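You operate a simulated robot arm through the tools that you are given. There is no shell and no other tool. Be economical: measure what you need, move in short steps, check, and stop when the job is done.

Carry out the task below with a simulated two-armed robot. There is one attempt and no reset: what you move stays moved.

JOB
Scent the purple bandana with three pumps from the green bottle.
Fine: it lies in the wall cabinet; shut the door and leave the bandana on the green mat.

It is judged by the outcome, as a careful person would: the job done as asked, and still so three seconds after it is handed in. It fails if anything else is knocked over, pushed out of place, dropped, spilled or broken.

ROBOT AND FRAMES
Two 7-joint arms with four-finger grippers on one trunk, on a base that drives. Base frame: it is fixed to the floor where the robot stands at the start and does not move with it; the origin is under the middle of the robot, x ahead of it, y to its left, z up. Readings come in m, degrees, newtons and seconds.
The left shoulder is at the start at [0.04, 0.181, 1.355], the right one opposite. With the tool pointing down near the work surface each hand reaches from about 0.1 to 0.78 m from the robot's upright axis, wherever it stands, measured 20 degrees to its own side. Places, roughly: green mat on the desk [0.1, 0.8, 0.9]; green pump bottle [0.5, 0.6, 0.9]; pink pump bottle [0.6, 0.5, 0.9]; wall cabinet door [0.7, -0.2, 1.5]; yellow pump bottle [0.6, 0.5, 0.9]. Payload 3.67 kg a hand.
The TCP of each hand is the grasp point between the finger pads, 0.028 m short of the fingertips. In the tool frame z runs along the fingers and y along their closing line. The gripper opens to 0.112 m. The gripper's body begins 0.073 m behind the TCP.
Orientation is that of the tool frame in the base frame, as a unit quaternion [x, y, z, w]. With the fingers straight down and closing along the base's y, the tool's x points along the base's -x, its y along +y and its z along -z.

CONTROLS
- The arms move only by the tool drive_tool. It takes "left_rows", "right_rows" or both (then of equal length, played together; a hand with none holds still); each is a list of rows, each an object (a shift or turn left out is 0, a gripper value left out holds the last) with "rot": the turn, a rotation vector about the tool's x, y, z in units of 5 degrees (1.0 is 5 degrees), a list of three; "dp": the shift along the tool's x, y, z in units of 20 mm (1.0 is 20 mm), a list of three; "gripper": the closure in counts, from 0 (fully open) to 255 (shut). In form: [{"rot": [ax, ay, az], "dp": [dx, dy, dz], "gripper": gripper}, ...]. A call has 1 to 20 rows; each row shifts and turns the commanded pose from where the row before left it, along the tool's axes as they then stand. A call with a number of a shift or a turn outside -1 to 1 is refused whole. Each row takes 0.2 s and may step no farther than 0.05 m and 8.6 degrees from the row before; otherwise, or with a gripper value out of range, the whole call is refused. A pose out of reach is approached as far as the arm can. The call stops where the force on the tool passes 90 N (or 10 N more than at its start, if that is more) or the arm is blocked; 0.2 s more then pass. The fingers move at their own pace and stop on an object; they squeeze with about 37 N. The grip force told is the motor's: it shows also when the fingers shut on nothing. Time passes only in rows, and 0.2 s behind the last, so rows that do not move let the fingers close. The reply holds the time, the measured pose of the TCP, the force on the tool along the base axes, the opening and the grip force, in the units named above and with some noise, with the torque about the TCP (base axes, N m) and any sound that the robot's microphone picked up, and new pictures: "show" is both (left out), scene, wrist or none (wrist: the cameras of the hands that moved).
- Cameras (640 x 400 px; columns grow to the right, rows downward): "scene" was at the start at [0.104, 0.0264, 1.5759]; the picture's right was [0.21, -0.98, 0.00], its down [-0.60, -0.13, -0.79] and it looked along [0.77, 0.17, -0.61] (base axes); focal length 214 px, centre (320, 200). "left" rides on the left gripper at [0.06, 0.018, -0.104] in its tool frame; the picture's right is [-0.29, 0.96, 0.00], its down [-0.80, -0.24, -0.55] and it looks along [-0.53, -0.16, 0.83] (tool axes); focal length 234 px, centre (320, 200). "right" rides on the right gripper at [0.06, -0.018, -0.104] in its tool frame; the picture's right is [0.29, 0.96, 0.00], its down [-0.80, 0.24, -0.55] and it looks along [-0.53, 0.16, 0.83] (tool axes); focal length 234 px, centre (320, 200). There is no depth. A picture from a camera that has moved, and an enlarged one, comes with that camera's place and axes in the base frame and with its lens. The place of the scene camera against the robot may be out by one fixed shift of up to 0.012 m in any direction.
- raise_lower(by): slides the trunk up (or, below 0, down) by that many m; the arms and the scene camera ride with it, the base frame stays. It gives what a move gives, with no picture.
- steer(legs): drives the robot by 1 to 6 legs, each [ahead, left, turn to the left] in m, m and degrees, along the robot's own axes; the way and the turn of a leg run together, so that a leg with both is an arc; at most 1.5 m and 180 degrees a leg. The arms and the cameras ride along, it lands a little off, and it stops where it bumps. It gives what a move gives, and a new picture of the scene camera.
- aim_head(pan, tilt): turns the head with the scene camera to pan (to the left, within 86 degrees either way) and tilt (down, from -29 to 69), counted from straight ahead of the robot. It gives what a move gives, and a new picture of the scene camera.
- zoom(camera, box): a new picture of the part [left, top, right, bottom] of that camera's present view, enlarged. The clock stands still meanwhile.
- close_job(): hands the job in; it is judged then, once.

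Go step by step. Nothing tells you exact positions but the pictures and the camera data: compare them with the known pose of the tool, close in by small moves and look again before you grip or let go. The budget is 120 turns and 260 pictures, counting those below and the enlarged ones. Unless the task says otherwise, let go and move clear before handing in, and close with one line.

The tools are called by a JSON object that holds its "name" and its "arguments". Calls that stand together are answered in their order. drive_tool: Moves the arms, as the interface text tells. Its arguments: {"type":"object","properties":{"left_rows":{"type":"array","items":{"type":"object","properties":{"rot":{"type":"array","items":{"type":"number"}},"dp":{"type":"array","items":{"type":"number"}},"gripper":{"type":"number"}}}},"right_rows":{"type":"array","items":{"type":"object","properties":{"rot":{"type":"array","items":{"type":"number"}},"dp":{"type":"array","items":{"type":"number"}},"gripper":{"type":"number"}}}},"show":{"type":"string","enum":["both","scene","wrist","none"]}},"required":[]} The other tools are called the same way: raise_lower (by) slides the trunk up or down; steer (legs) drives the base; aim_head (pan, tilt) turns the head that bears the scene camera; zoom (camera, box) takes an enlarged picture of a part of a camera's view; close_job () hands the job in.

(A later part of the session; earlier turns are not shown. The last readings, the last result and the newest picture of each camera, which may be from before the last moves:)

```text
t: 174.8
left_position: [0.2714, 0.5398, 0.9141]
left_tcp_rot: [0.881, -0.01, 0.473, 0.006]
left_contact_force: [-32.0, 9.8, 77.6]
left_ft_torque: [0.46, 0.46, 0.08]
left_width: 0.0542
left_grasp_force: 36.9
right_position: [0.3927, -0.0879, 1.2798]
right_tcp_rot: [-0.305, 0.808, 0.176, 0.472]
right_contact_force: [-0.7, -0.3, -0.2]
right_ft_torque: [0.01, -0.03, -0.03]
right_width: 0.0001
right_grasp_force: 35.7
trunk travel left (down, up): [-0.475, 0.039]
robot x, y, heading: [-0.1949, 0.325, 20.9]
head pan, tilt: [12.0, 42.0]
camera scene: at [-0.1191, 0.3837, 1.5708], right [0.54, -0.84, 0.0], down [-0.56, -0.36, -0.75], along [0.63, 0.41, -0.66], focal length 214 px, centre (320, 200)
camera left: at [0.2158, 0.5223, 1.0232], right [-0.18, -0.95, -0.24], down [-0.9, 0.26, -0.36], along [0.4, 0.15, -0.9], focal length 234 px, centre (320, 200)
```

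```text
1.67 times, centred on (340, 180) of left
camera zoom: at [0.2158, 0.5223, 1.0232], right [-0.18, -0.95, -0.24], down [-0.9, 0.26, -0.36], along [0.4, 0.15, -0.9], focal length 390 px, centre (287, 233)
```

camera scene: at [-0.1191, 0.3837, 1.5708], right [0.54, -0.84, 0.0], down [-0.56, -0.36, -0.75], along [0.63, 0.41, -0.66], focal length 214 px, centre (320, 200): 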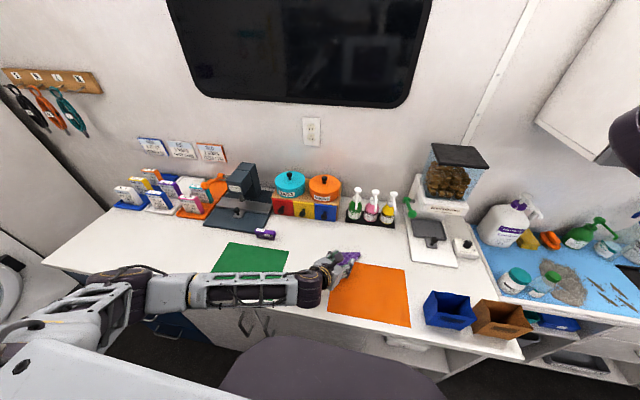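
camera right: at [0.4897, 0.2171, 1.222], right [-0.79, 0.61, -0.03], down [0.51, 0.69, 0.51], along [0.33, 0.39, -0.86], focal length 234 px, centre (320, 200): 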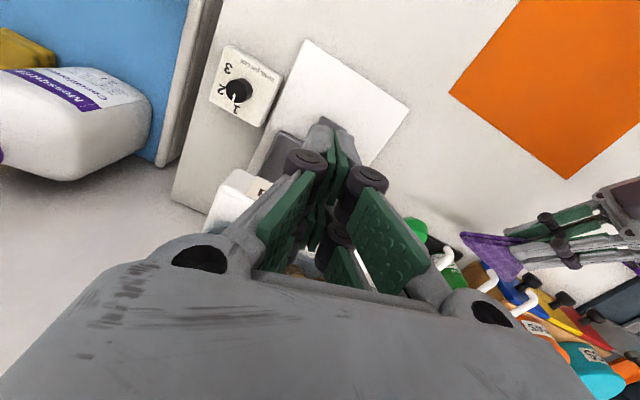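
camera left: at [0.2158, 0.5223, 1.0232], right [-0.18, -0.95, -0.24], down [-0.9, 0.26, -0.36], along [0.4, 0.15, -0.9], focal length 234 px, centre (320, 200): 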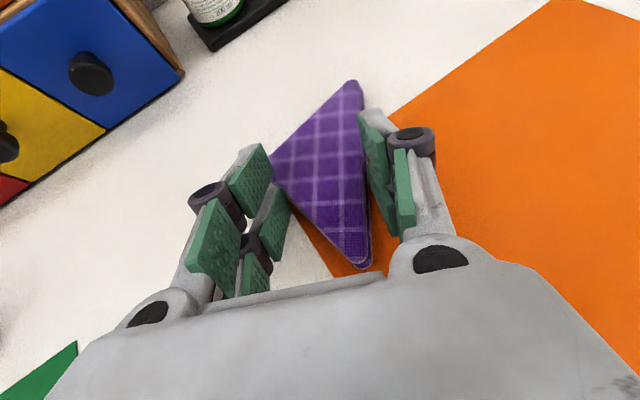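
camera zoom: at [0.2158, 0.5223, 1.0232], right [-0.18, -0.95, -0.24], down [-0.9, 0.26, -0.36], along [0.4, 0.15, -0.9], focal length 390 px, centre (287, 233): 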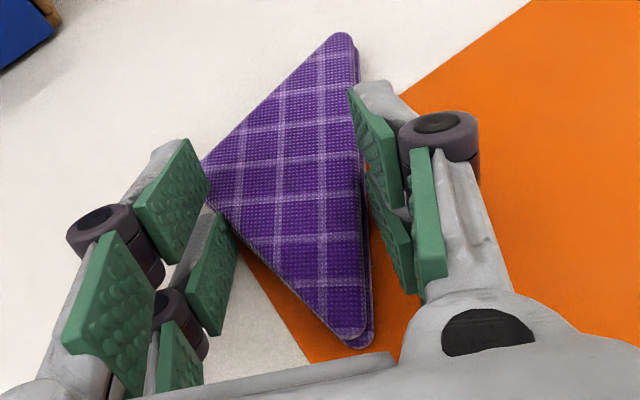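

The underside of the hand presses on the desk (78 N), so I lift right away and check the hold.

{"name": "drive_tool", "arguments": {"left_rows": [{"dp": [0.41, 0, -0.29]}, {"dp": [0.82, 0, -0.57]}, {"dp": [0.82, 0, -0.57]}]}}

{"name": "zoom", "arguments": {"camera": "scene", "box": [290, 200, 400, 280]}}

```text
t: 175.6
left_position: [0.2715, 0.543, 0.9506]
left_tcp_rot: [0.888, -0.008, 0.46, 0.004]
left_contact_force: [0.3, -0.3, 0.6]
left_ft_torque: [0.03, -0.03, 0.01]
left_width: 0.053
left_grasp_force: 37.1
right_position: [0.3989, -0.0872, 1.2768]
right_tcp_rot: [-0.305, 0.81, 0.176, 0.469]
right_contact_force: [-0.1, 0.7, -1.0]
right_ft_torque: [0.02, 0.0, -0.01]
right_width: 0.0
right_grasp_force: 35.6
trunk travel left (down, up): [-0.475, 0.039]
robot x, y, heading: [-0.1957, 0.3207, 20.8]
head pan, tilt: [12.0, 42.0]
camera scene: at [-0.1096, 0.3851, 1.5698], right [0.54, -0.84, 0.0], down [-0.56, -0.36, -0.74], along [0.62, 0.4, -0.67], focal length 214 px, centre (320, 200)
camera left: at [0.2207, 0.5251, 1.0604], right [-0.18, -0.95, -0.24], down [-0.91, 0.26, -0.33], along [0.38, 0.15, -0.91], focal length 234 px, centre (320, 200)
```

scene: 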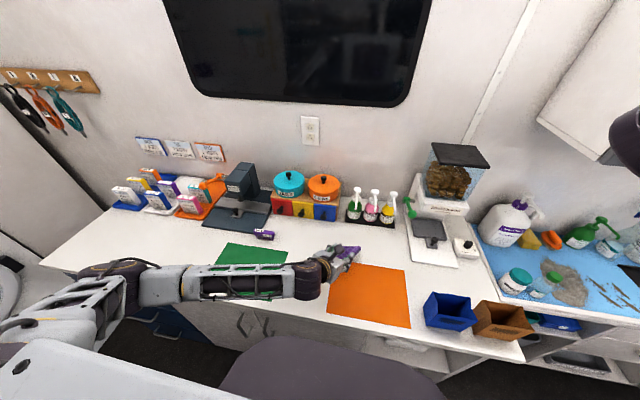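
left: 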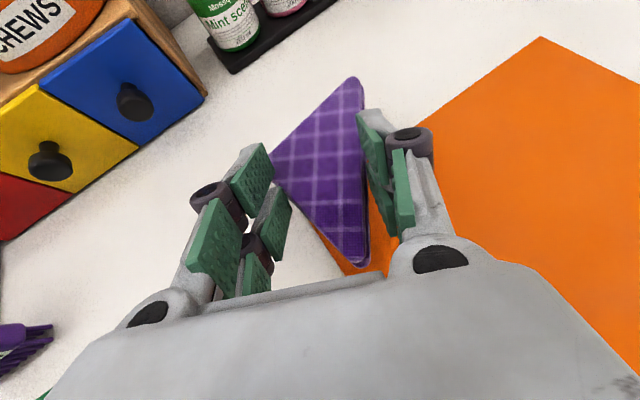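

```text
5.00 times, centred on (345, 240) of scene
camera zoom: at [-0.1096, 0.3851, 1.5698], right [0.54, -0.84, 0.0], down [-0.56, -0.36, -0.74], along [0.62, 0.4, -0.67], focal length 1072 px, centre (195, 0)
```

zoom: 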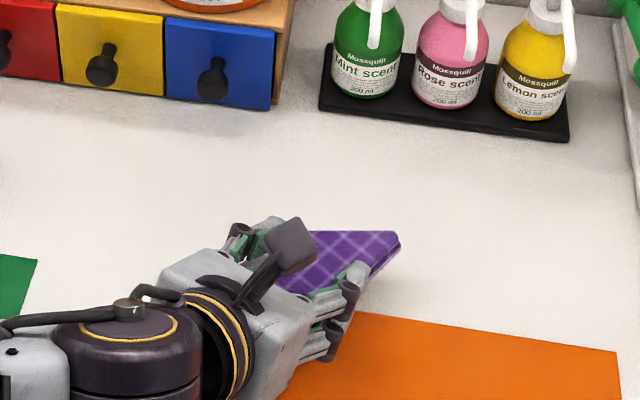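

It holds, but off-centre (the bandana turned ~13°). I set it down, re-align the closing line with the altitude, and grip again.

{"name": "drive_tool", "arguments": {"left_rows": [{"dp": [-0.71, 0, 0.5]}, {"dp": [-0.69, 0, 0.48]}, {"gripper": 20}, {}, {}, {"rot": [-0.71, 0, 0.5]}, {"rot": [-0.71, 0, 0.5]}, {"rot": [-0.71, 0, 0.5]}, {"dp": [0.467, 0, 0.665]}, {"dp": [0.467, 0, 0.665]}], "show": "wrist"}}

```text
t: 177.8
left_position: [0.3058, 0.5342, 0.9192]
left_tcp_rot: [0.881, -0.111, 0.457, 0.057]
left_contact_force: [-0.1, 0.5, 0.2]
left_ft_torque: [-0.01, -0.02, 0.02]
left_width: 0.103
left_grasp_force: 0.1
right_position: [0.4034, -0.0859, 1.2741]
right_tcp_rot: [-0.305, 0.81, 0.177, 0.469]
right_contact_force: [0.8, -0.1, 0.0]
right_ft_torque: [-0.01, -0.01, 0.03]
right_width: 0.0
right_grasp_force: 36.1
trunk travel left (down, up): [-0.475, 0.039]
robot x, y, heading: [-0.1949, 0.3298, 20.7]
head pan, tilt: [12.0, 42.0]
camera left: at [0.2514, 0.5284, 1.0274], right [-0.4, -0.89, -0.24], down [-0.82, 0.46, -0.33], along [0.4, 0.06, -0.91], focal length 234 px, centre (320, 200)
```

left: 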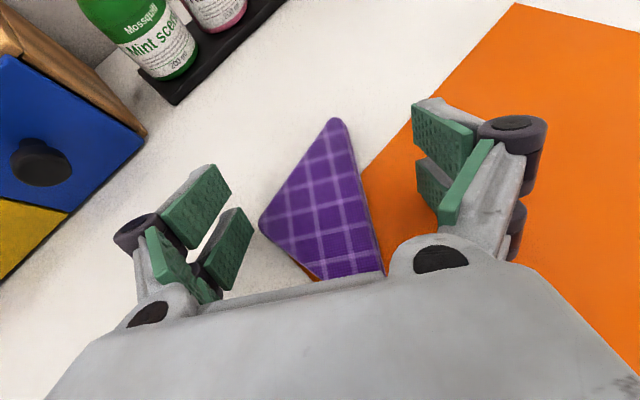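

Closing line is aligned now; the hand must shift 12 mm back and 15 mm left. Then I close.

{"name": "drive_tool", "arguments": {"left_rows": [{"dp": [-0.17, -0.36, -0.25]}, {"dp": [-0.17, -0.36, -0.25]}, {"dp": [-0.16, 0, 0.11]}, {"gripper": 255}, {}, {}, {}], "show": "wrist"}}

```text
t: 179.4
left_position: [0.2974, 0.5509, 0.9151]
left_tcp_rot: [0.88, -0.11, 0.459, 0.057]
left_contact_force: [-0.2, -0.2, 1.8]
left_ft_torque: [-0.03, -0.01, -0.02]
left_width: 0.0706
left_grasp_force: 36.7
right_position: [0.4023, -0.0871, 1.2757]
right_tcp_rot: [-0.304, 0.81, 0.176, 0.469]
right_contact_force: [0.0, -0.2, -0.1]
right_ft_torque: [-0.06, -0.02, -0.01]
right_width: 0.0
right_grasp_force: 35.4
trunk travel left (down, up): [-0.475, 0.039]
robot x, y, heading: [-0.1983, 0.3248, 20.7]
head pan, tilt: [12.0, 42.0]
camera left: at [0.243, 0.5456, 1.0239], right [-0.39, -0.89, -0.24], down [-0.82, 0.46, -0.33], along [0.41, 0.06, -0.91], focal length 234 px, centre (320, 200)
```

left: 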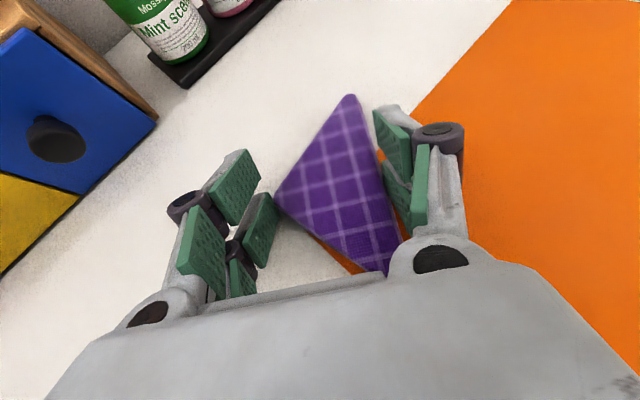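

Good grip on the altitude (70.6 mm). I lift 24 mm and carry it to the spot under the spout.

{"name": "drive_tool", "arguments": {"left_rows": [{"dp": [1, 0, -0.7]}, {"dp": [0.48, -0.53, 0.69]}, {"dp": [0.48, -0.53, 0.69]}, {"dp": [0.48, -0.53, 0.69]}, {"dp": [0.48, -0.53, 0.69]}, {"dp": [0.48, -0.53, 0.69]}, {"dp": [0.48, -0.53, 0.69]}]}}

{"name": "zoom", "arguments": {"camera": "scene", "box": [310, 180, 420, 260]}}

{"name": "zoom", "arguments": {"camera": "left", "box": [200, 0, 440, 240]}}

```text
t: 181.0
left_position: [0.4108, 0.589, 0.9377]
left_tcp_rot: [0.881, -0.11, 0.457, 0.057]
left_contact_force: [0.1, -0.3, -0.7]
left_ft_torque: [0.05, 0.03, -0.03]
left_width: 0.0703
left_grasp_force: 37.0
right_position: [0.4035, -0.0861, 1.2751]
right_tcp_rot: [-0.304, 0.81, 0.177, 0.468]
right_contact_force: [-0.2, 0.2, -0.4]
right_ft_torque: [-0.04, 0.0, 0.03]
right_width: 0.0
right_grasp_force: 35.4
trunk travel left (down, up): [-0.475, 0.039]
robot x, y, heading: [-0.194, 0.323, 20.9]
head pan, tilt: [12.0, 42.0]
camera scene: at [-0.1065, 0.3853, 1.5698], right [0.54, -0.84, 0.0], down [-0.56, -0.36, -0.74], along [0.62, 0.4, -0.67], focal length 214 px, centre (320, 200)
camera left: at [0.3569, 0.5825, 1.0472], right [-0.39, -0.89, -0.24], down [-0.83, 0.46, -0.33], along [0.4, 0.06, -0.91], focal length 234 px, centre (320, 200)
```

scene: 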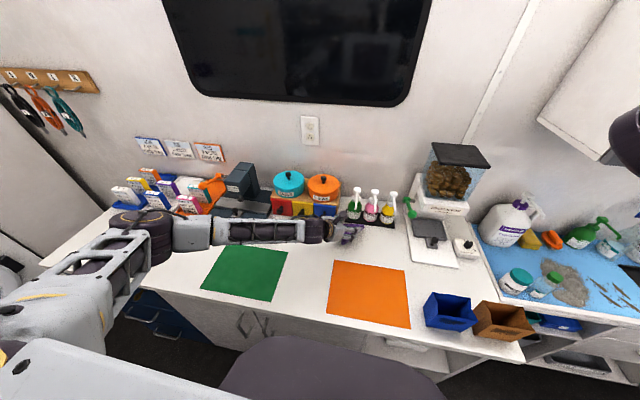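
left: 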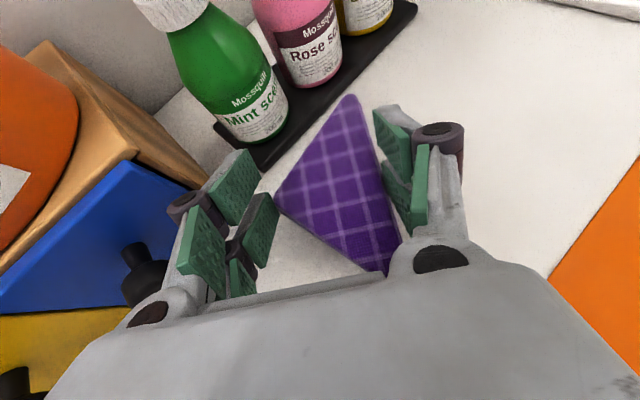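

```text
5.00 times, centred on (365, 220) of scene
camera zoom: at [-0.1065, 0.3853, 1.5698], right [0.54, -0.84, 0.0], down [-0.56, -0.36, -0.74], along [0.62, 0.4, -0.67], focal length 1072 px, centre (95, 100)
```

zoom: 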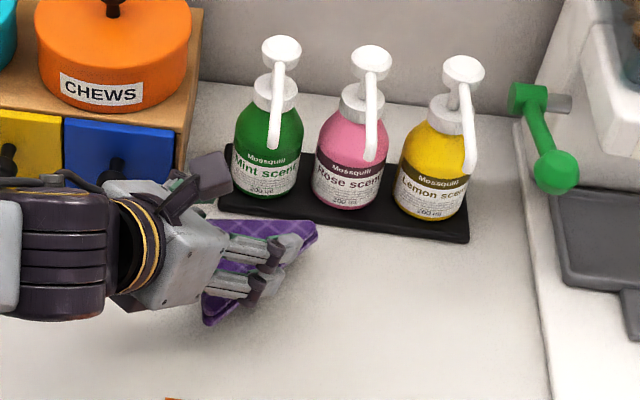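

```text
1.67 times, centred on (320, 120) of left
camera zoom: at [0.3569, 0.5825, 1.0472], right [-0.39, -0.89, -0.24], down [-0.83, 0.46, -0.33], along [0.4, 0.06, -0.91], focal length 390 px, centre (320, 333)
```

zoom: 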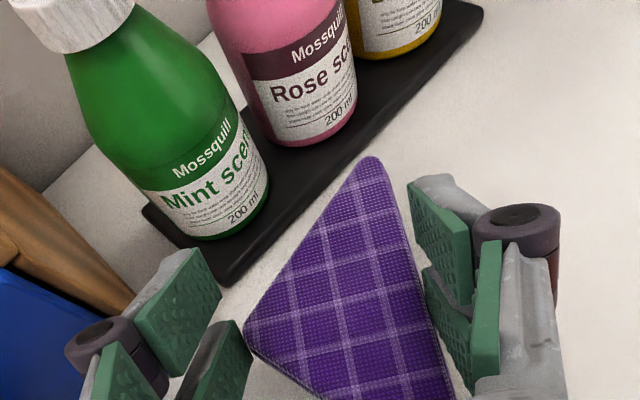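

The drop point lies about 1.5–2 cm inside the edges. I lower onto the desk.

{"name": "drive_tool", "arguments": {"left_rows": [{"dp": [-0.45, 0, 0.32]}, {"dp": [-0.45, 0, 0.32]}, {}], "show": "none"}}

{"name": "zoom", "arguments": {"camera": "left", "box": [200, 0, 440, 240]}}

```text
t: 181.8
left_position: [0.4114, 0.5874, 0.916]
left_tcp_rot: [0.88, -0.109, 0.459, 0.056]
left_contact_force: [0.8, 1.5, -0.5]
left_ft_torque: [-0.01, 0.06, 0.01]
left_width: 0.0708
left_grasp_force: 37.1
right_position: [0.4018, -0.0863, 1.276]
right_tcp_rot: [-0.304, 0.811, 0.176, 0.468]
right_contact_force: [-0.2, -0.2, 0.3]
right_ft_torque: [0.0, -0.02, -0.03]
right_width: 0.0
right_grasp_force: 36.1
trunk travel left (down, up): [-0.475, 0.039]
robot x, y, heading: [-0.1941, 0.3257, 21.2]
head pan, tilt: [12.0, 42.0]
```

```text
1.67 times, centred on (320, 120) of left
camera zoom: at [0.3563, 0.5825, 1.0257], right [-0.39, -0.89, -0.24], down [-0.82, 0.46, -0.33], along [0.41, 0.06, -0.91], focal length 390 px, centre (320, 333)
```

zoom: 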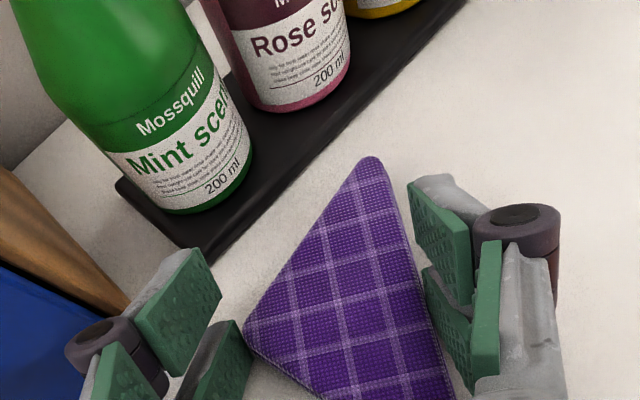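

No contact force and a 1.5 cm gap to the tray, so I shift 8 mm toward the tray, open, and back away along the hand's axis.

{"name": "drive_tool", "arguments": {"left_rows": [{"dp": [0.19, -0.23, 0.27]}, {}, {"gripper": 20}, {}, {}, {"dp": [0, 0, -1]}, {"dp": [0, 0, -1]}, {"dp": [0, 0, -1]}, {"dp": [0, 0, -1]}, {"dp": [0, 0, -1]}, {"dp": [0, 0, -1]}]}}

{"name": "zoom", "arguments": {"camera": "scene", "box": [310, 180, 420, 260]}}

```text
t: 184.2
left_position: [0.323, 0.6166, 0.9858]
left_tcp_rot: [0.88, -0.111, 0.458, 0.057]
left_contact_force: [-0.5, 0.0, 0.7]
left_ft_torque: [0.01, 0.0, -0.03]
left_width: 0.1033
left_grasp_force: 0.0
right_position: [0.4016, -0.0866, 1.2762]
right_tcp_rot: [-0.305, 0.81, 0.176, 0.469]
right_contact_force: [-0.8, -0.4, -1.0]
right_ft_torque: [0.02, -0.01, 0.03]
right_width: 0.0
right_grasp_force: 36.0
trunk travel left (down, up): [-0.475, 0.039]
robot x, y, heading: [-0.1956, 0.3227, 20.9]
head pan, tilt: [12.0, 42.0]
camera scene: at [-0.1081, 0.3855, 1.5699], right [0.54, -0.84, 0.0], down [-0.56, -0.36, -0.74], along [0.62, 0.4, -0.67], focal length 214 px, centre (320, 200)
camera left: at [0.2679, 0.6103, 1.095], right [-0.39, -0.89, -0.24], down [-0.82, 0.46, -0.34], along [0.41, 0.06, -0.91], focal length 234 px, centre (320, 200)
```

scene: 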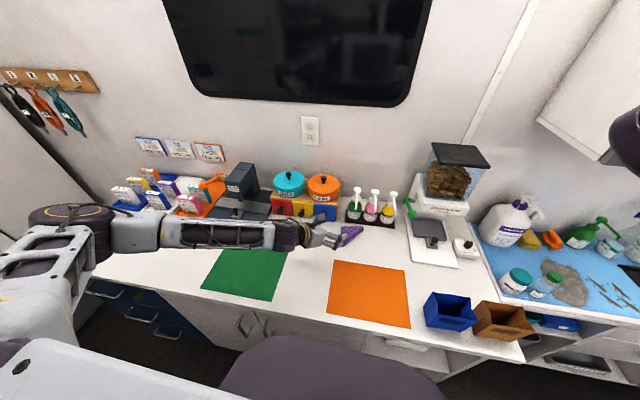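
left: 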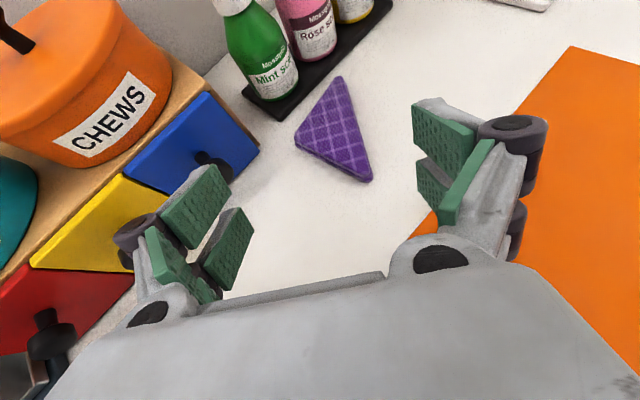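

```text
5.00 times, centred on (365, 220) of scene
camera zoom: at [-0.1081, 0.3855, 1.5699], right [0.54, -0.84, 0.0], down [-0.56, -0.36, -0.74], along [0.62, 0.4, -0.67], focal length 1072 px, centre (95, 100)
```

zoom: 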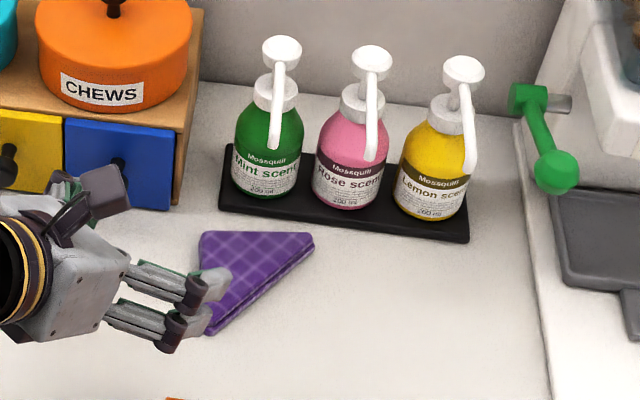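

The bandana lies well under the spout with generous margins. Now I close the left fingers, raise the hand, and set it to a steep pitch for pressing the green pump.

{"name": "drive_tool", "arguments": {"left_rows": [{"dp": [0.97, 0, -0.68], "gripper": 255}, {"dp": [0.97, 0, -0.68]}, {"dp": [0.97, 0, -0.68]}, {"dp": [0.97, 0, -0.68]}, {"dp": [0.97, 0, -0.68]}, {"dp": [0.97, 0, -0.68]}, {"dp": [0.97, 0, -0.68]}, {"rot": [0, -1, 0]}, {"rot": [0, -1, 0]}, {"rot": [0, -1, 0]}, {"rot": [0, -1, 0]}, {"rot": [0, -1, 0]}, {"rot": [0.5, 0, -0.866]}, {"rot": [0.5, 0, -0.866]}, {"rot": [0.5, 0, -0.866]}, {"rot": [0.5, 0, -0.866]}]}}

```text
t: 187.6
left_position: [0.3233, 0.6148, 1.1517]
left_tcp_rot: [0.965, 0.05, 0.258, -0.014]
left_contact_force: [0.0, -1.2, -0.4]
left_ft_torque: [-0.03, -0.01, 0.01]
left_width: 0.0
left_grasp_force: 35.8
right_position: [0.4016, -0.0868, 1.2754]
right_tcp_rot: [-0.306, 0.81, 0.178, 0.468]
right_contact_force: [0.0, 0.2, -0.5]
right_ft_torque: [0.0, 0.0, 0.03]
right_width: 0.0
right_grasp_force: 35.6
trunk travel left (down, up): [-0.475, 0.039]
robot x, y, heading: [-0.1951, 0.3261, 21.0]
head pan, tilt: [12.0, 42.0]
camera scene: at [-0.1072, 0.3852, 1.5698], right [0.54, -0.84, 0.0], down [-0.56, -0.36, -0.74], along [0.62, 0.4, -0.67], focal length 214 px, centre (320, 200)
camera left: at [0.3242, 0.5965, 1.2722], right [-0.15, -0.98, -0.15], down [-0.99, 0.14, 0.08], along [-0.06, 0.16, -0.99], focal length 234 px, centre (320, 200)
```

scene: 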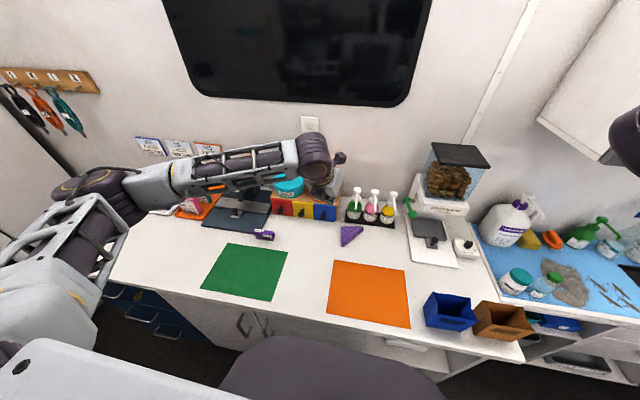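
left: 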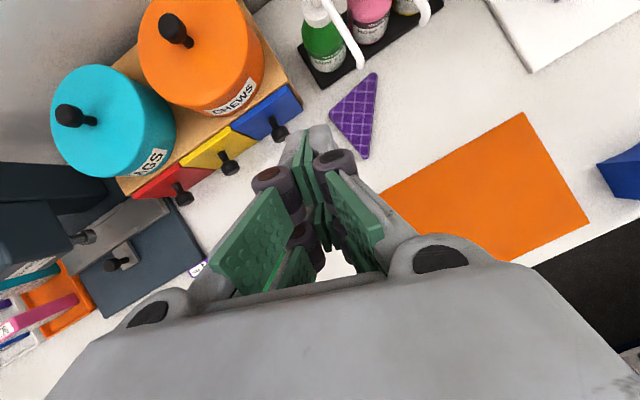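

From above, the spout tip (0.440, 0.575) is 2 cm inside all edges of the bandana. I move over the pump head at (0.528, 0.611).

{"name": "drive_tool", "arguments": {"left_rows": [{"dp": [0.88, 0.13, 0.51]}, {"dp": [0.88, 0.13, 0.51]}, {"dp": [0.88, 0.13, 0.51]}, {"dp": [0.88, 0.13, 0.51]}, {"dp": [0.88, 0.13, 0.51]}, {"dp": [0.88, 0.13, 0.51]}, {"dp": [0.88, 0.13, 0.51]}, {"dp": [0.88, 0.13, 0.51]}, {"dp": [0.88, 0.13, 0.51]}, {"dp": [0.88, 0.13, 0.51]}]}}

{"name": "zoom", "arguments": {"camera": "scene", "box": [320, 150, 430, 230]}}

```text
t: 189.8
left_position: [0.5294, 0.61, 1.1497]
left_tcp_rot: [0.964, 0.049, 0.259, -0.014]
left_contact_force: [0.6, 0.4, -0.1]
left_ft_torque: [-0.01, 0.01, -0.02]
left_width: 0.0
left_grasp_force: 35.6
right_position: [0.4026, -0.0867, 1.2745]
right_tcp_rot: [-0.305, 0.81, 0.177, 0.468]
right_contact_force: [0.1, -0.4, -0.7]
right_ft_torque: [-0.01, 0.03, 0.02]
right_width: 0.0
right_grasp_force: 35.3
trunk travel left (down, up): [-0.475, 0.039]
robot x, y, heading: [-0.1944, 0.3242, 20.7]
head pan, tilt: [12.0, 42.0]
camera scene: at [-0.1062, 0.3846, 1.5698], right [0.54, -0.84, 0.0], down [-0.56, -0.36, -0.74], along [0.62, 0.4, -0.67], focal length 214 px, centre (320, 200)
camera left: at [0.5303, 0.5906, 1.2708], right [-0.15, -0.98, -0.15], down [-0.99, 0.14, 0.08], along [-0.06, 0.16, -0.99], focal length 234 px, centre (320, 200)
```

scene: 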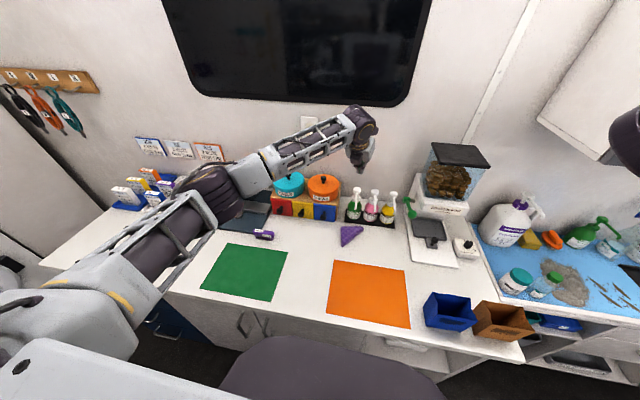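
left: 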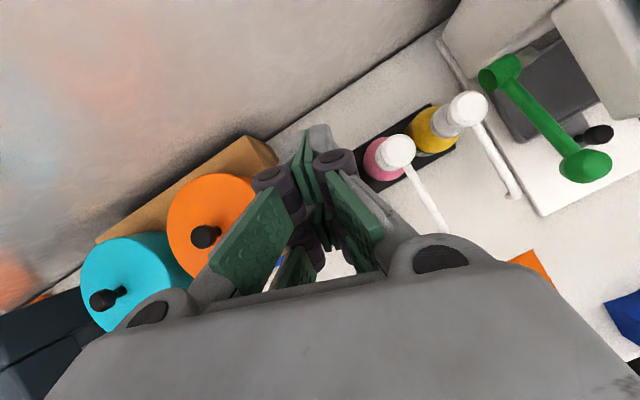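

```text
5.00 times, centred on (375, 190) of scene
camera zoom: at [-0.1062, 0.3846, 1.5698], right [0.54, -0.84, 0.0], down [-0.56, -0.36, -0.74], along [0.62, 0.4, -0.67], focal length 1072 px, centre (45, 250)
```

zoom: 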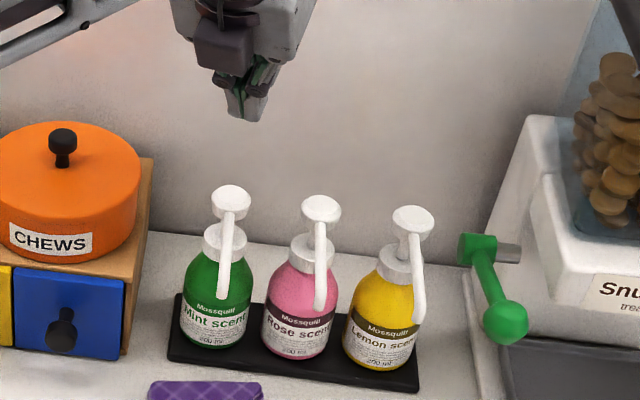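

Aligned above the green pump head. I descend to just above it and then feel for contact.

{"name": "drive_tool", "arguments": {"left_rows": [{"dp": [-0.45, 0, 0.65]}, {"dp": [-0.4, 0, 0.7]}, {"dp": [-0.4, 0, 0.7]}, {"dp": [-0.4, 0, 0.7]}, {}], "show": "none"}}

{"name": "zoom", "arguments": {"camera": "scene", "box": [340, 170, 400, 214]}}

```text
t: 191.0
left_position: [0.5282, 0.6091, 1.0877]
left_tcp_rot: [0.965, 0.049, 0.258, -0.013]
left_contact_force: [-1.3, -0.1, 0.1]
left_ft_torque: [-0.01, 0.01, 0.0]
left_width: 0.0002
left_grasp_force: 35.5
right_position: [0.4029, -0.0867, 1.2744]
right_tcp_rot: [-0.305, 0.81, 0.177, 0.468]
right_contact_force: [0.6, 0.0, -0.1]
right_ft_torque: [-0.03, -0.01, 0.0]
right_width: 0.0
right_grasp_force: 35.8
trunk travel left (down, up): [-0.475, 0.039]
robot x, y, heading: [-0.1956, 0.321, 20.9]
head pan, tilt: [12.0, 42.0]
```

```text
9.09 times, centred on (370, 192) of scene
camera zoom: at [-0.107, 0.3852, 1.5698], right [0.54, -0.84, 0.0], down [-0.56, -0.36, -0.74], along [0.62, 0.4, -0.67], focal length 1950 px, centre (-134, 273)
```

zoom: 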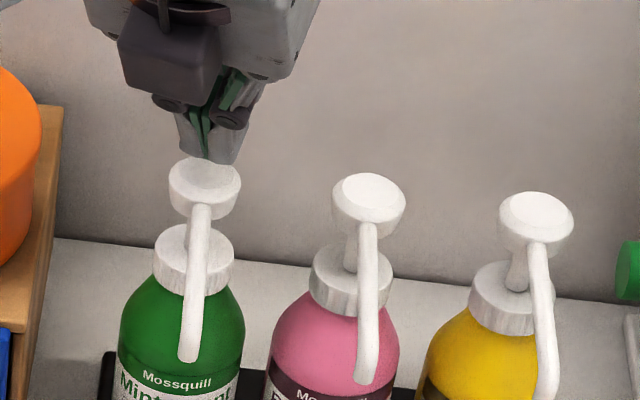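

The tip is right over the head. I press down 14 mm in small steps and watch force and sound.

{"name": "drive_tool", "arguments": {"left_rows": [{"dp": [-0.1, 0, 0.173]}, {"dp": [-0.1, 0, 0.173]}, {"dp": [-0.1, 0, 0.173]}, {"dp": [-0.05, 0, 0.087]}, {}], "show": "none"}}

{"name": "zoom", "arguments": {"camera": "scene", "box": [340, 170, 400, 214]}}

```text
t: 192.2
left_position: [0.527, 0.6104, 1.0717]
left_tcp_rot: [0.965, 0.048, 0.259, -0.014]
left_contact_force: [-0.2, -0.8, 1.8]
left_ft_torque: [-0.01, 0.01, 0.02]
left_width: 0.0062
left_grasp_force: 35.7
right_position: [0.4015, -0.0865, 1.2759]
right_tcp_rot: [-0.305, 0.81, 0.176, 0.469]
right_contact_force: [-0.6, -0.8, -0.1]
right_ft_torque: [-0.02, 0.0, -0.04]
right_width: 0.0
right_grasp_force: 36.1
trunk travel left (down, up): [-0.475, 0.039]
robot x, y, heading: [-0.1975, 0.3259, 20.9]
head pan, tilt: [12.0, 42.0]
```

```text
9.09 times, centred on (370, 192) of scene
camera zoom: at [-0.1073, 0.3852, 1.5698], right [0.54, -0.84, 0.0], down [-0.56, -0.36, -0.74], along [0.62, 0.4, -0.67], focal length 1950 px, centre (-134, 273)
```

zoom: 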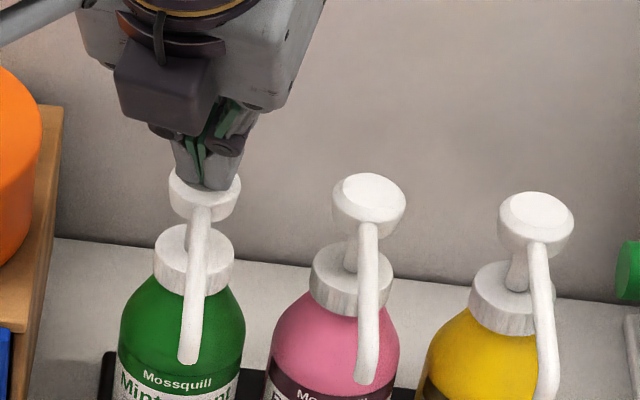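

Contact has just begun. I press another 12 mm.

{"name": "drive_tool", "arguments": {"left_rows": [{"dp": [-0.1, 0, 0.173]}, {"dp": [-0.1, 0, 0.173]}, {"dp": [-0.1, 0, 0.173]}, {}], "show": "none"}}

{"name": "zoom", "arguments": {"camera": "scene", "box": [340, 170, 400, 214]}}

```text
t: 193.2
left_position: [0.5275, 0.6089, 1.0618]
left_tcp_rot: [0.964, 0.049, 0.26, -0.014]
left_contact_force: [2.7, 0.6, 10.3]
left_ft_torque: [0.03, 0.05, 0.02]
left_width: 0.006
left_grasp_force: 35.4
right_position: [0.4017, -0.087, 1.2755]
right_tcp_rot: [-0.305, 0.81, 0.176, 0.468]
right_contact_force: [0.7, -0.4, 0.2]
right_ft_torque: [0.04, -0.04, -0.02]
right_width: 0.0
right_grasp_force: 35.5
trunk travel left (down, up): [-0.475, 0.039]
robot x, y, heading: [-0.192, 0.3246, 21.0]
head pan, tilt: [12.0, 42.0]
```

```text
9.09 times, centred on (370, 192) of scene
camera zoom: at [-0.108, 0.3849, 1.5699], right [0.54, -0.84, 0.0], down [-0.56, -0.36, -0.74], along [0.62, 0.4, -0.67], focal length 1950 px, centre (-134, 273)
```

zoom: 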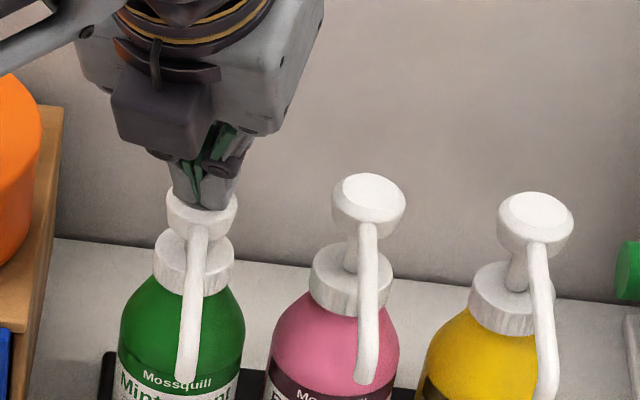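

The pump head travels with a spring force of about 10 N. I press to the end of its stroke.

{"name": "drive_tool", "arguments": {"left_rows": [{"dp": [-0.1, 0, 0.173]}, {"dp": [-0.1, 0, 0.173]}, {}], "show": "none"}}

{"name": "zoom", "arguments": {"camera": "scene", "box": [330, 170, 400, 250]}}

```text
t: 194.0
left_position: [0.526, 0.6093, 1.0583]
left_tcp_rot: [0.964, 0.049, 0.262, -0.014]
left_contact_force: [6.4, 4.6, 34.7]
left_ft_torque: [0.14, 0.09, -0.01]
left_width: 0.0062
left_grasp_force: 35.7
right_position: [0.3996, -0.0869, 1.2765]
right_tcp_rot: [-0.305, 0.81, 0.176, 0.47]
right_contact_force: [0.6, 0.5, -0.1]
right_ft_torque: [-0.01, -0.01, 0.0]
right_width: 0.0
right_grasp_force: 35.8
trunk travel left (down, up): [-0.475, 0.039]
robot x, y, heading: [-0.197, 0.3245, 21.0]
head pan, tilt: [12.0, 42.0]
```

```text
5.00 times, centred on (365, 210) of scene
camera zoom: at [-0.1105, 0.3844, 1.5702], right [0.54, -0.84, 0.0], down [-0.56, -0.36, -0.74], along [0.62, 0.4, -0.67], focal length 1072 px, centre (95, 150)
```

zoom: 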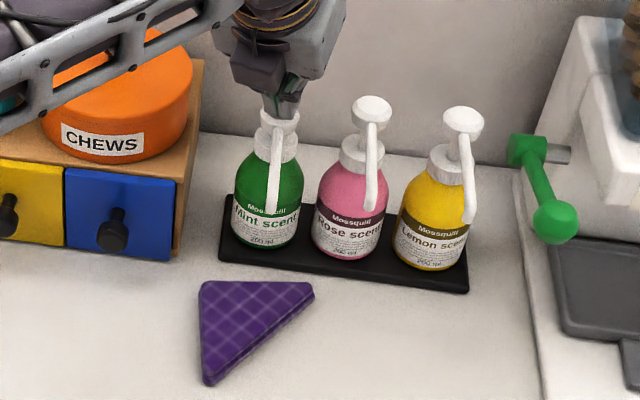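

The stroke bottomed out (35 N). I release fully and look for a sign of the first pump.

{"name": "drive_tool", "arguments": {"left_rows": [{"dp": [0.2, 0, -0.346]}, {"dp": [0.2, 0, -0.346]}, {"dp": [0.2, 0, -0.346]}, {"dp": [0.1, 0, -0.173]}, {}], "show": "none"}}

{"name": "zoom", "arguments": {"camera": "scene", "box": [330, 180, 390, 250]}}

```text
t: 195.2
left_position: [0.5257, 0.6096, 1.0801]
left_tcp_rot: [0.965, 0.049, 0.258, -0.014]
left_contact_force: [0.2, 0.1, 0.1]
left_ft_torque: [0.0, -0.02, -0.03]
left_width: 0.0
left_grasp_force: 35.5
right_position: [0.4006, -0.0857, 1.2747]
right_tcp_rot: [-0.305, 0.81, 0.177, 0.468]
right_contact_force: [0.0, 0.8, 0.2]
right_ft_torque: [-0.03, 0.01, 0.02]
right_width: 0.0
right_grasp_force: 35.9
trunk travel left (down, up): [-0.475, 0.039]
robot x, y, heading: [-0.195, 0.3269, 20.9]
head pan, tilt: [12.0, 42.0]
```

```text
5.71 times, centred on (360, 215) of scene
camera zoom: at [-0.1075, 0.3852, 1.5698], right [0.54, -0.84, 0.0], down [-0.56, -0.36, -0.74], along [0.62, 0.4, -0.67], focal length 1226 px, centre (91, 114)
```

zoom: 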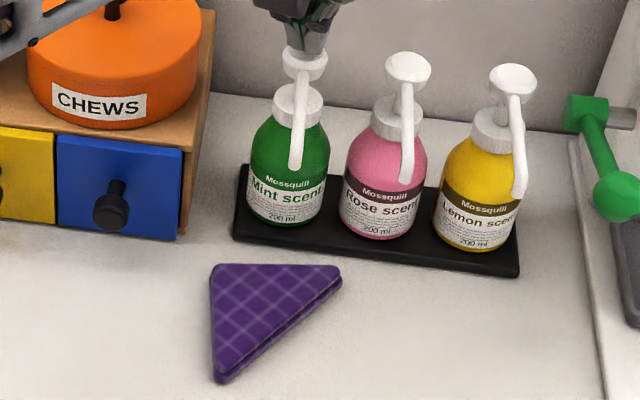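

The head sprang back and nothing fell on the desk. Second pump, same stroke.

{"name": "drive_tool", "arguments": {"left_rows": [{"dp": [-0.1, 0, 0.173]}, {"dp": [-0.1, 0, 0.173]}, {"dp": [-0.1, 0, 0.173]}, {"dp": [-0.1, 0, 0.173]}, {"dp": [-0.1, 0, 0.173]}, {"dp": [-0.1, 0, 0.173]}, {"dp": [-0.06, 0, 0.11]}, {}], "show": "none"}}

{"name": "drive_tool", "arguments": {"left_rows": [{"dp": [0.2, 0, -0.346]}, {"dp": [0.2, 0, -0.346]}, {"dp": [0.2, 0, -0.346]}, {}, {}], "show": "none"}}

{"name": "zoom", "arguments": {"camera": "scene", "box": [330, 180, 390, 250]}}

```text
t: 197.0
left_position: [0.526, 0.6097, 1.0578]
left_tcp_rot: [0.964, 0.05, 0.262, -0.014]
left_contact_force: [7.1, 7.2, 28.8]
left_ft_torque: [0.17, 0.02, -0.06]
left_width: 0.0059
left_grasp_force: 35.4
right_position: [0.3995, -0.0876, 1.2771]
right_tcp_rot: [-0.306, 0.809, 0.177, 0.469]
right_contact_force: [0.6, -0.2, -0.4]
right_ft_torque: [0.0, 0.0, -0.03]
right_width: 0.0
right_grasp_force: 35.7
trunk travel left (down, up): [-0.475, 0.039]
robot x, y, heading: [-0.1958, 0.3232, 21.0]
head pan, tilt: [12.0, 42.0]
```

```text
t: 198.2
left_position: [0.5271, 0.61, 1.0758]
left_tcp_rot: [0.965, 0.05, 0.257, -0.014]
left_contact_force: [-1.1, 0.1, -0.2]
left_ft_torque: [0.02, 0.04, 0.04]
left_width: 0.0
left_grasp_force: 36.2
right_position: [0.4023, -0.0867, 1.2763]
right_tcp_rot: [-0.305, 0.81, 0.176, 0.469]
right_contact_force: [-0.7, -0.2, 0.7]
right_ft_torque: [-0.02, 0.01, 0.0]
right_width: 0.0001
right_grasp_force: 35.5
trunk travel left (down, up): [-0.475, 0.039]
robot x, y, heading: [-0.1941, 0.3265, 21.1]
head pan, tilt: [12.0, 42.0]
```

```text
5.71 times, centred on (360, 215) of scene
camera zoom: at [-0.1074, 0.3852, 1.5698], right [0.54, -0.84, 0.0], down [-0.56, -0.36, -0.74], along [0.62, 0.4, -0.67], focal length 1226 px, centre (91, 114)
```

zoom: 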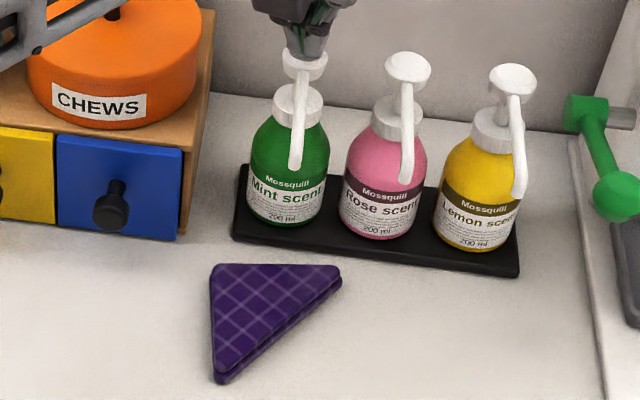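

The bandana has visibly darkened with each pump, so the pumps count. Third and last pump.

{"name": "drive_tool", "arguments": {"left_rows": [{"dp": [-0.1, 0, 0.173]}, {"dp": [-0.1, 0, 0.173]}, {"dp": [-0.1, 0, 0.173]}, {"dp": [-0.1, 0, 0.173]}, {"dp": [-0.1, 0, 0.173]}, {"dp": [-0.06, 0, 0.11]}, {}], "show": "none"}}

{"name": "drive_tool", "arguments": {"left_rows": [{"dp": [0.2, 0, -0.346]}, {"dp": [0.2, 0, -0.346]}, {"dp": [0.2, 0, -0.346]}, {"dp": [0.5, 0, -0.866]}, {"dp": [0.5, 0, -0.866]}, {"dp": [0.5, 0, -0.866]}], "show": "none"}}

{"name": "zoom", "arguments": {"camera": "scene", "box": [330, 180, 390, 250]}}

```text
t: 199.8
left_position: [0.528, 0.6097, 1.0591]
left_tcp_rot: [0.964, 0.048, 0.261, -0.014]
left_contact_force: [7.2, 4.9, 26.7]
left_ft_torque: [0.17, 0.0, -0.04]
left_width: 0.006
left_grasp_force: 35.6
right_position: [0.3996, -0.0874, 1.2748]
right_tcp_rot: [-0.304, 0.81, 0.176, 0.47]
right_contact_force: [0.2, -0.4, 0.2]
right_ft_torque: [0.01, -0.01, -0.02]
right_width: 0.0
right_grasp_force: 35.6
trunk travel left (down, up): [-0.475, 0.039]
robot x, y, heading: [-0.1938, 0.3274, 20.7]
head pan, tilt: [12.0, 42.0]
```

```text
t: 201.2
left_position: [0.5279, 0.6099, 1.1392]
left_tcp_rot: [0.965, 0.049, 0.258, -0.014]
left_contact_force: [-0.2, 0.8, -0.4]
left_ft_torque: [0.02, 0.0, -0.01]
left_width: 0.0001
left_grasp_force: 35.3
right_position: [0.4022, -0.0859, 1.2763]
right_tcp_rot: [-0.305, 0.81, 0.177, 0.469]
right_contact_force: [0.3, 0.0, 0.6]
right_ft_torque: [-0.03, -0.02, 0.01]
right_width: 0.0
right_grasp_force: 36.0
trunk travel left (down, up): [-0.475, 0.039]
robot x, y, heading: [-0.1971, 0.3236, 20.5]
head pan, tilt: [12.0, 42.0]
```

```text
5.71 times, centred on (360, 215) of scene
camera zoom: at [-0.1072, 0.3852, 1.5698], right [0.54, -0.84, 0.0], down [-0.56, -0.36, -0.74], along [0.62, 0.4, -0.67], focal length 1226 px, centre (91, 114)
```

zoom: 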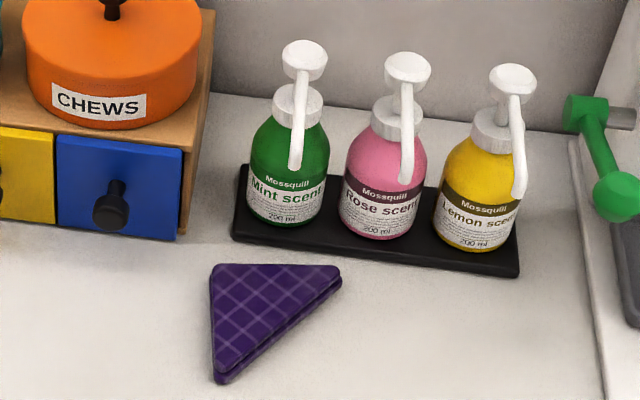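

Three pumps done; the bandana is evenly darker and nothing spilled. I retrace the path back to the pre-grasp pose in front of the bandana.

{"name": "drive_tool", "arguments": {"left_rows": [{"dp": [-0.8, -0.13, -0.63]}, {"dp": [-0.88, -0.13, -0.51]}, {"dp": [-0.88, -0.13, -0.51]}, {"dp": [-0.88, -0.13, -0.51]}, {"dp": [-0.88, -0.13, -0.51]}, {"dp": [-0.88, -0.13, -0.51]}, {"dp": [-0.88, -0.13, -0.51]}, {"dp": [-0.88, -0.13, -0.51]}, {"dp": [-0.88, -0.13, -0.51]}, {"dp": [-0.88, -0.13, -0.51]}, {"rot": [-0.5, 0, 0.866]}, {"rot": [-0.5, 0, 0.866]}, {"rot": [-0.5, 0, 0.866]}, {"rot": [-0.5, 0, 0.866]}, {"rot": [0, 1, 0]}, {"rot": [0, 1, 0]}, {"rot": [0, 1, 0]}, {"rot": [0, 1, 0]}, {"rot": [0, 1, 0], "gripper": 20}], "show": "wrist"}}

```text
t: 205.2
left_position: [0.3231, 0.6155, 1.1419]
left_tcp_rot: [0.88, -0.109, 0.459, 0.057]
left_contact_force: [-0.8, 0.2, -0.3]
left_ft_torque: [-0.01, 0.0, -0.01]
left_width: 0.0495
left_grasp_force: 0.0
right_position: [0.4003, -0.0868, 1.2756]
right_tcp_rot: [-0.305, 0.81, 0.177, 0.468]
right_contact_force: [-0.1, -0.8, 0.0]
right_ft_torque: [0.0, 0.02, -0.01]
right_width: 0.0
right_grasp_force: 35.9
trunk travel left (down, up): [-0.475, 0.039]
robot x, y, heading: [-0.1956, 0.3251, 21.0]
head pan, tilt: [12.0, 42.0]
camera left: at [0.2677, 0.6095, 1.252], right [-0.39, -0.89, -0.24], down [-0.82, 0.46, -0.34], along [0.41, 0.06, -0.91], focal length 234 px, centre (320, 200)
```

left: 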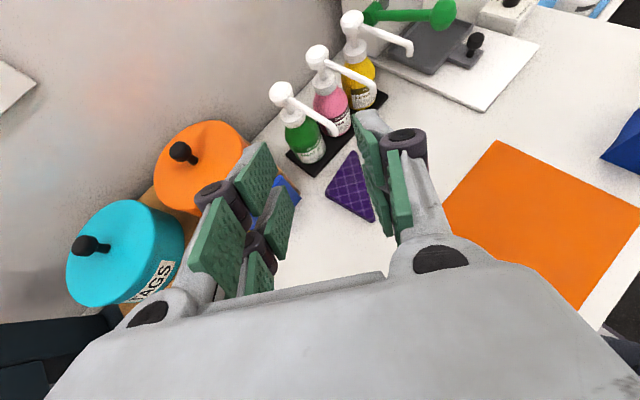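

I lower to the previous withdrawal height and move forward along the same line, stopping short for a check.

{"name": "drive_tool", "arguments": {"left_rows": [{"dp": [-0.8, 0, 0.56]}, {"dp": [-0.8, 0, 0.56]}, {"dp": [-0.8, 0, 0.56]}, {"dp": [-0.8, 0, 0.56]}, {"dp": [-0.8, 0, 0.56]}, {"dp": [-0.8, 0, 0.56]}, {"dp": [-0.8, 0, 0.56]}, {"dp": [-0.8, 0, 0.56]}, {"dp": [0, 0, 1]}, {"dp": [0, 0, 1]}, {"dp": [0, 0, 1]}, {"dp": [0, 0, 1]}], "show": "wrist"}}

```text
t: 207.8
left_position: [0.3869, 0.5983, 0.9394]
left_tcp_rot: [0.88, -0.11, 0.458, 0.057]
left_contact_force: [-0.1, 0.1, 0.1]
left_ft_torque: [0.0, 0.0, -0.04]
left_width: 0.1028
left_grasp_force: 0.1
right_position: [0.4029, -0.0867, 1.2748]
right_tcp_rot: [-0.304, 0.81, 0.176, 0.469]
right_contact_force: [1.1, 1.6, 0.0]
right_ft_torque: [-0.01, -0.04, 0.01]
right_width: 0.0
right_grasp_force: 35.4
trunk travel left (down, up): [-0.475, 0.039]
robot x, y, heading: [-0.1956, 0.3251, 20.8]
head pan, tilt: [12.0, 42.0]
camera left: at [0.3328, 0.5928, 1.0486], right [-0.4, -0.89, -0.24], down [-0.82, 0.46, -0.33], along [0.4, 0.06, -0.91], focal length 234 px, centre (320, 200)
```

left: 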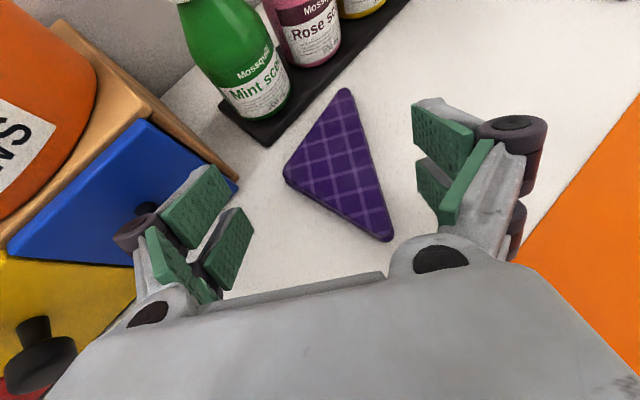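

The bandana is where I left it, aligned with the closing line. I go in and close.

{"name": "drive_tool", "arguments": {"left_rows": [{"dp": [-0.065, 0.02, 0.955]}, {"dp": [-0.065, 0.02, 0.955]}, {}, {"gripper": 255}, {}, {}, {}], "show": "wrist"}}

```text
t: 209.4
left_position: [0.4148, 0.5909, 0.9169]
left_tcp_rot: [0.88, -0.11, 0.458, 0.057]
left_contact_force: [0.2, 0.3, 2.7]
left_ft_torque: [-0.08, -0.04, 0.12]
left_width: 0.0705
left_grasp_force: 37.2
right_position: [0.4015, -0.0868, 1.2763]
right_tcp_rot: [-0.305, 0.81, 0.177, 0.468]
right_contact_force: [0.0, -0.5, 0.4]
right_ft_torque: [0.01, -0.01, -0.01]
right_width: 0.0
right_grasp_force: 35.5
trunk travel left (down, up): [-0.475, 0.039]
robot x, y, heading: [-0.1928, 0.3235, 21.0]
head pan, tilt: [12.0, 42.0]
camera left: at [0.3606, 0.585, 1.0258], right [-0.39, -0.89, -0.24], down [-0.82, 0.46, -0.34], along [0.41, 0.06, -0.91], focal length 234 px, centre (320, 200)
```

left: 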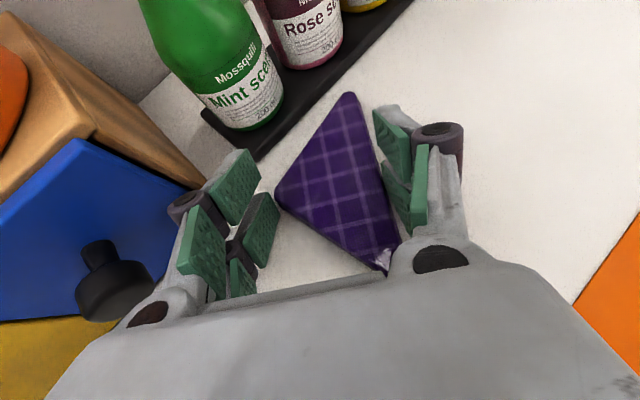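

Firm hold again. I lift and draw it back from under the spout, then carry it toward the green mat (centre about (0.09, 0.82)).

{"name": "drive_tool", "arguments": {"left_rows": [{"dp": [1, 0, -0.7]}, {"dp": [-0.574, 0, -0.819]}, {"dp": [-0.574, 0, -0.819]}, {"dp": [-0.574, 0, -0.819]}, {"dp": [-0.574, 0, -0.819]}, {"dp": [1, 0, -0.7]}, {"dp": [1, 0, -0.7]}, {"dp": [-0.574, 0, -0.819]}, {"dp": [-0.574, 0, -0.819]}], "show": "none"}}

{"name": "drive_tool", "arguments": {"left_rows": [{"dp": [-0.57, -0.52, -0.81]}, {"dp": [-0.57, -0.52, -0.81]}, {"dp": [-0.57, -0.52, -0.81]}, {"dp": [-0.57, -0.52, -0.81]}, {"dp": [-0.57, -0.52, -0.81]}, {"dp": [-0.57, -0.52, -0.81]}, {"dp": [-0.57, -0.52, -0.81]}, {"dp": [-0.57, -0.52, -0.81]}, {"dp": [-0.57, -0.52, -0.81]}]}}

```text
t: 211.4
left_position: [0.2982, 0.6199, 0.9893]
left_tcp_rot: [0.88, -0.11, 0.458, 0.057]
left_contact_force: [-1.6, -0.2, 0.6]
left_ft_torque: [0.0, 0.0, 0.01]
left_width: 0.0497
left_grasp_force: 37.2
right_position: [0.4018, -0.0858, 1.2768]
right_tcp_rot: [-0.305, 0.81, 0.176, 0.469]
right_contact_force: [-1.0, -0.6, -0.2]
right_ft_torque: [0.02, -0.02, -0.03]
right_width: 0.0
right_grasp_force: 35.8
trunk travel left (down, up): [-0.475, 0.039]
robot x, y, heading: [-0.1945, 0.3267, 21.1]
head pan, tilt: [12.0, 42.0]
```

```text
t: 213.4
left_position: [0.1477, 0.7545, 0.9899]
left_tcp_rot: [0.88, -0.11, 0.458, 0.057]
left_contact_force: [0.1, -0.4, -0.3]
left_ft_torque: [-0.04, 0.01, -0.02]
left_width: 0.0494
left_grasp_force: 37.5
right_position: [0.4014, -0.0859, 1.2759]
right_tcp_rot: [-0.305, 0.81, 0.177, 0.468]
right_contact_force: [0.7, 0.4, 0.1]
right_ft_torque: [-0.01, 0.03, -0.04]
right_width: 0.0
right_grasp_force: 35.8
trunk travel left (down, up): [-0.475, 0.039]
robot x, y, heading: [-0.1984, 0.3256, 20.6]
head pan, tilt: [12.0, 42.0]
camera scene: at [-0.108, 0.3855, 1.5699], right [0.54, -0.84, 0.0], down [-0.56, -0.36, -0.74], along [0.62, 0.4, -0.67], focal length 214 px, centre (320, 200)
camera left: at [0.0929, 0.749, 1.0996], right [-0.4, -0.89, -0.24], down [-0.82, 0.46, -0.34], along [0.41, 0.06, -0.91], focal length 234 px, centre (320, 200)
```

scene: 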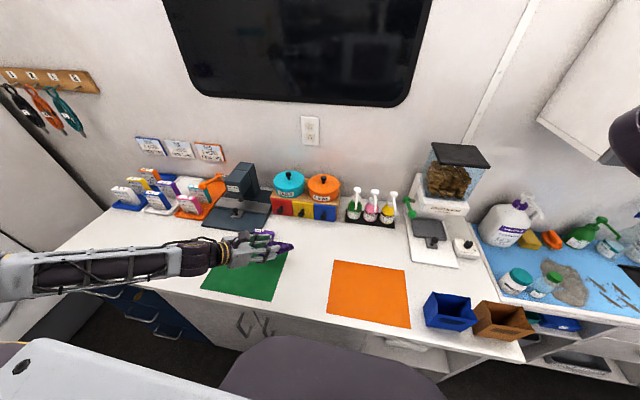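
left: 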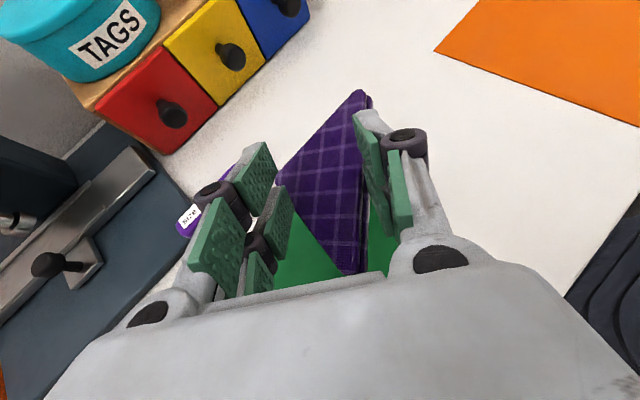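

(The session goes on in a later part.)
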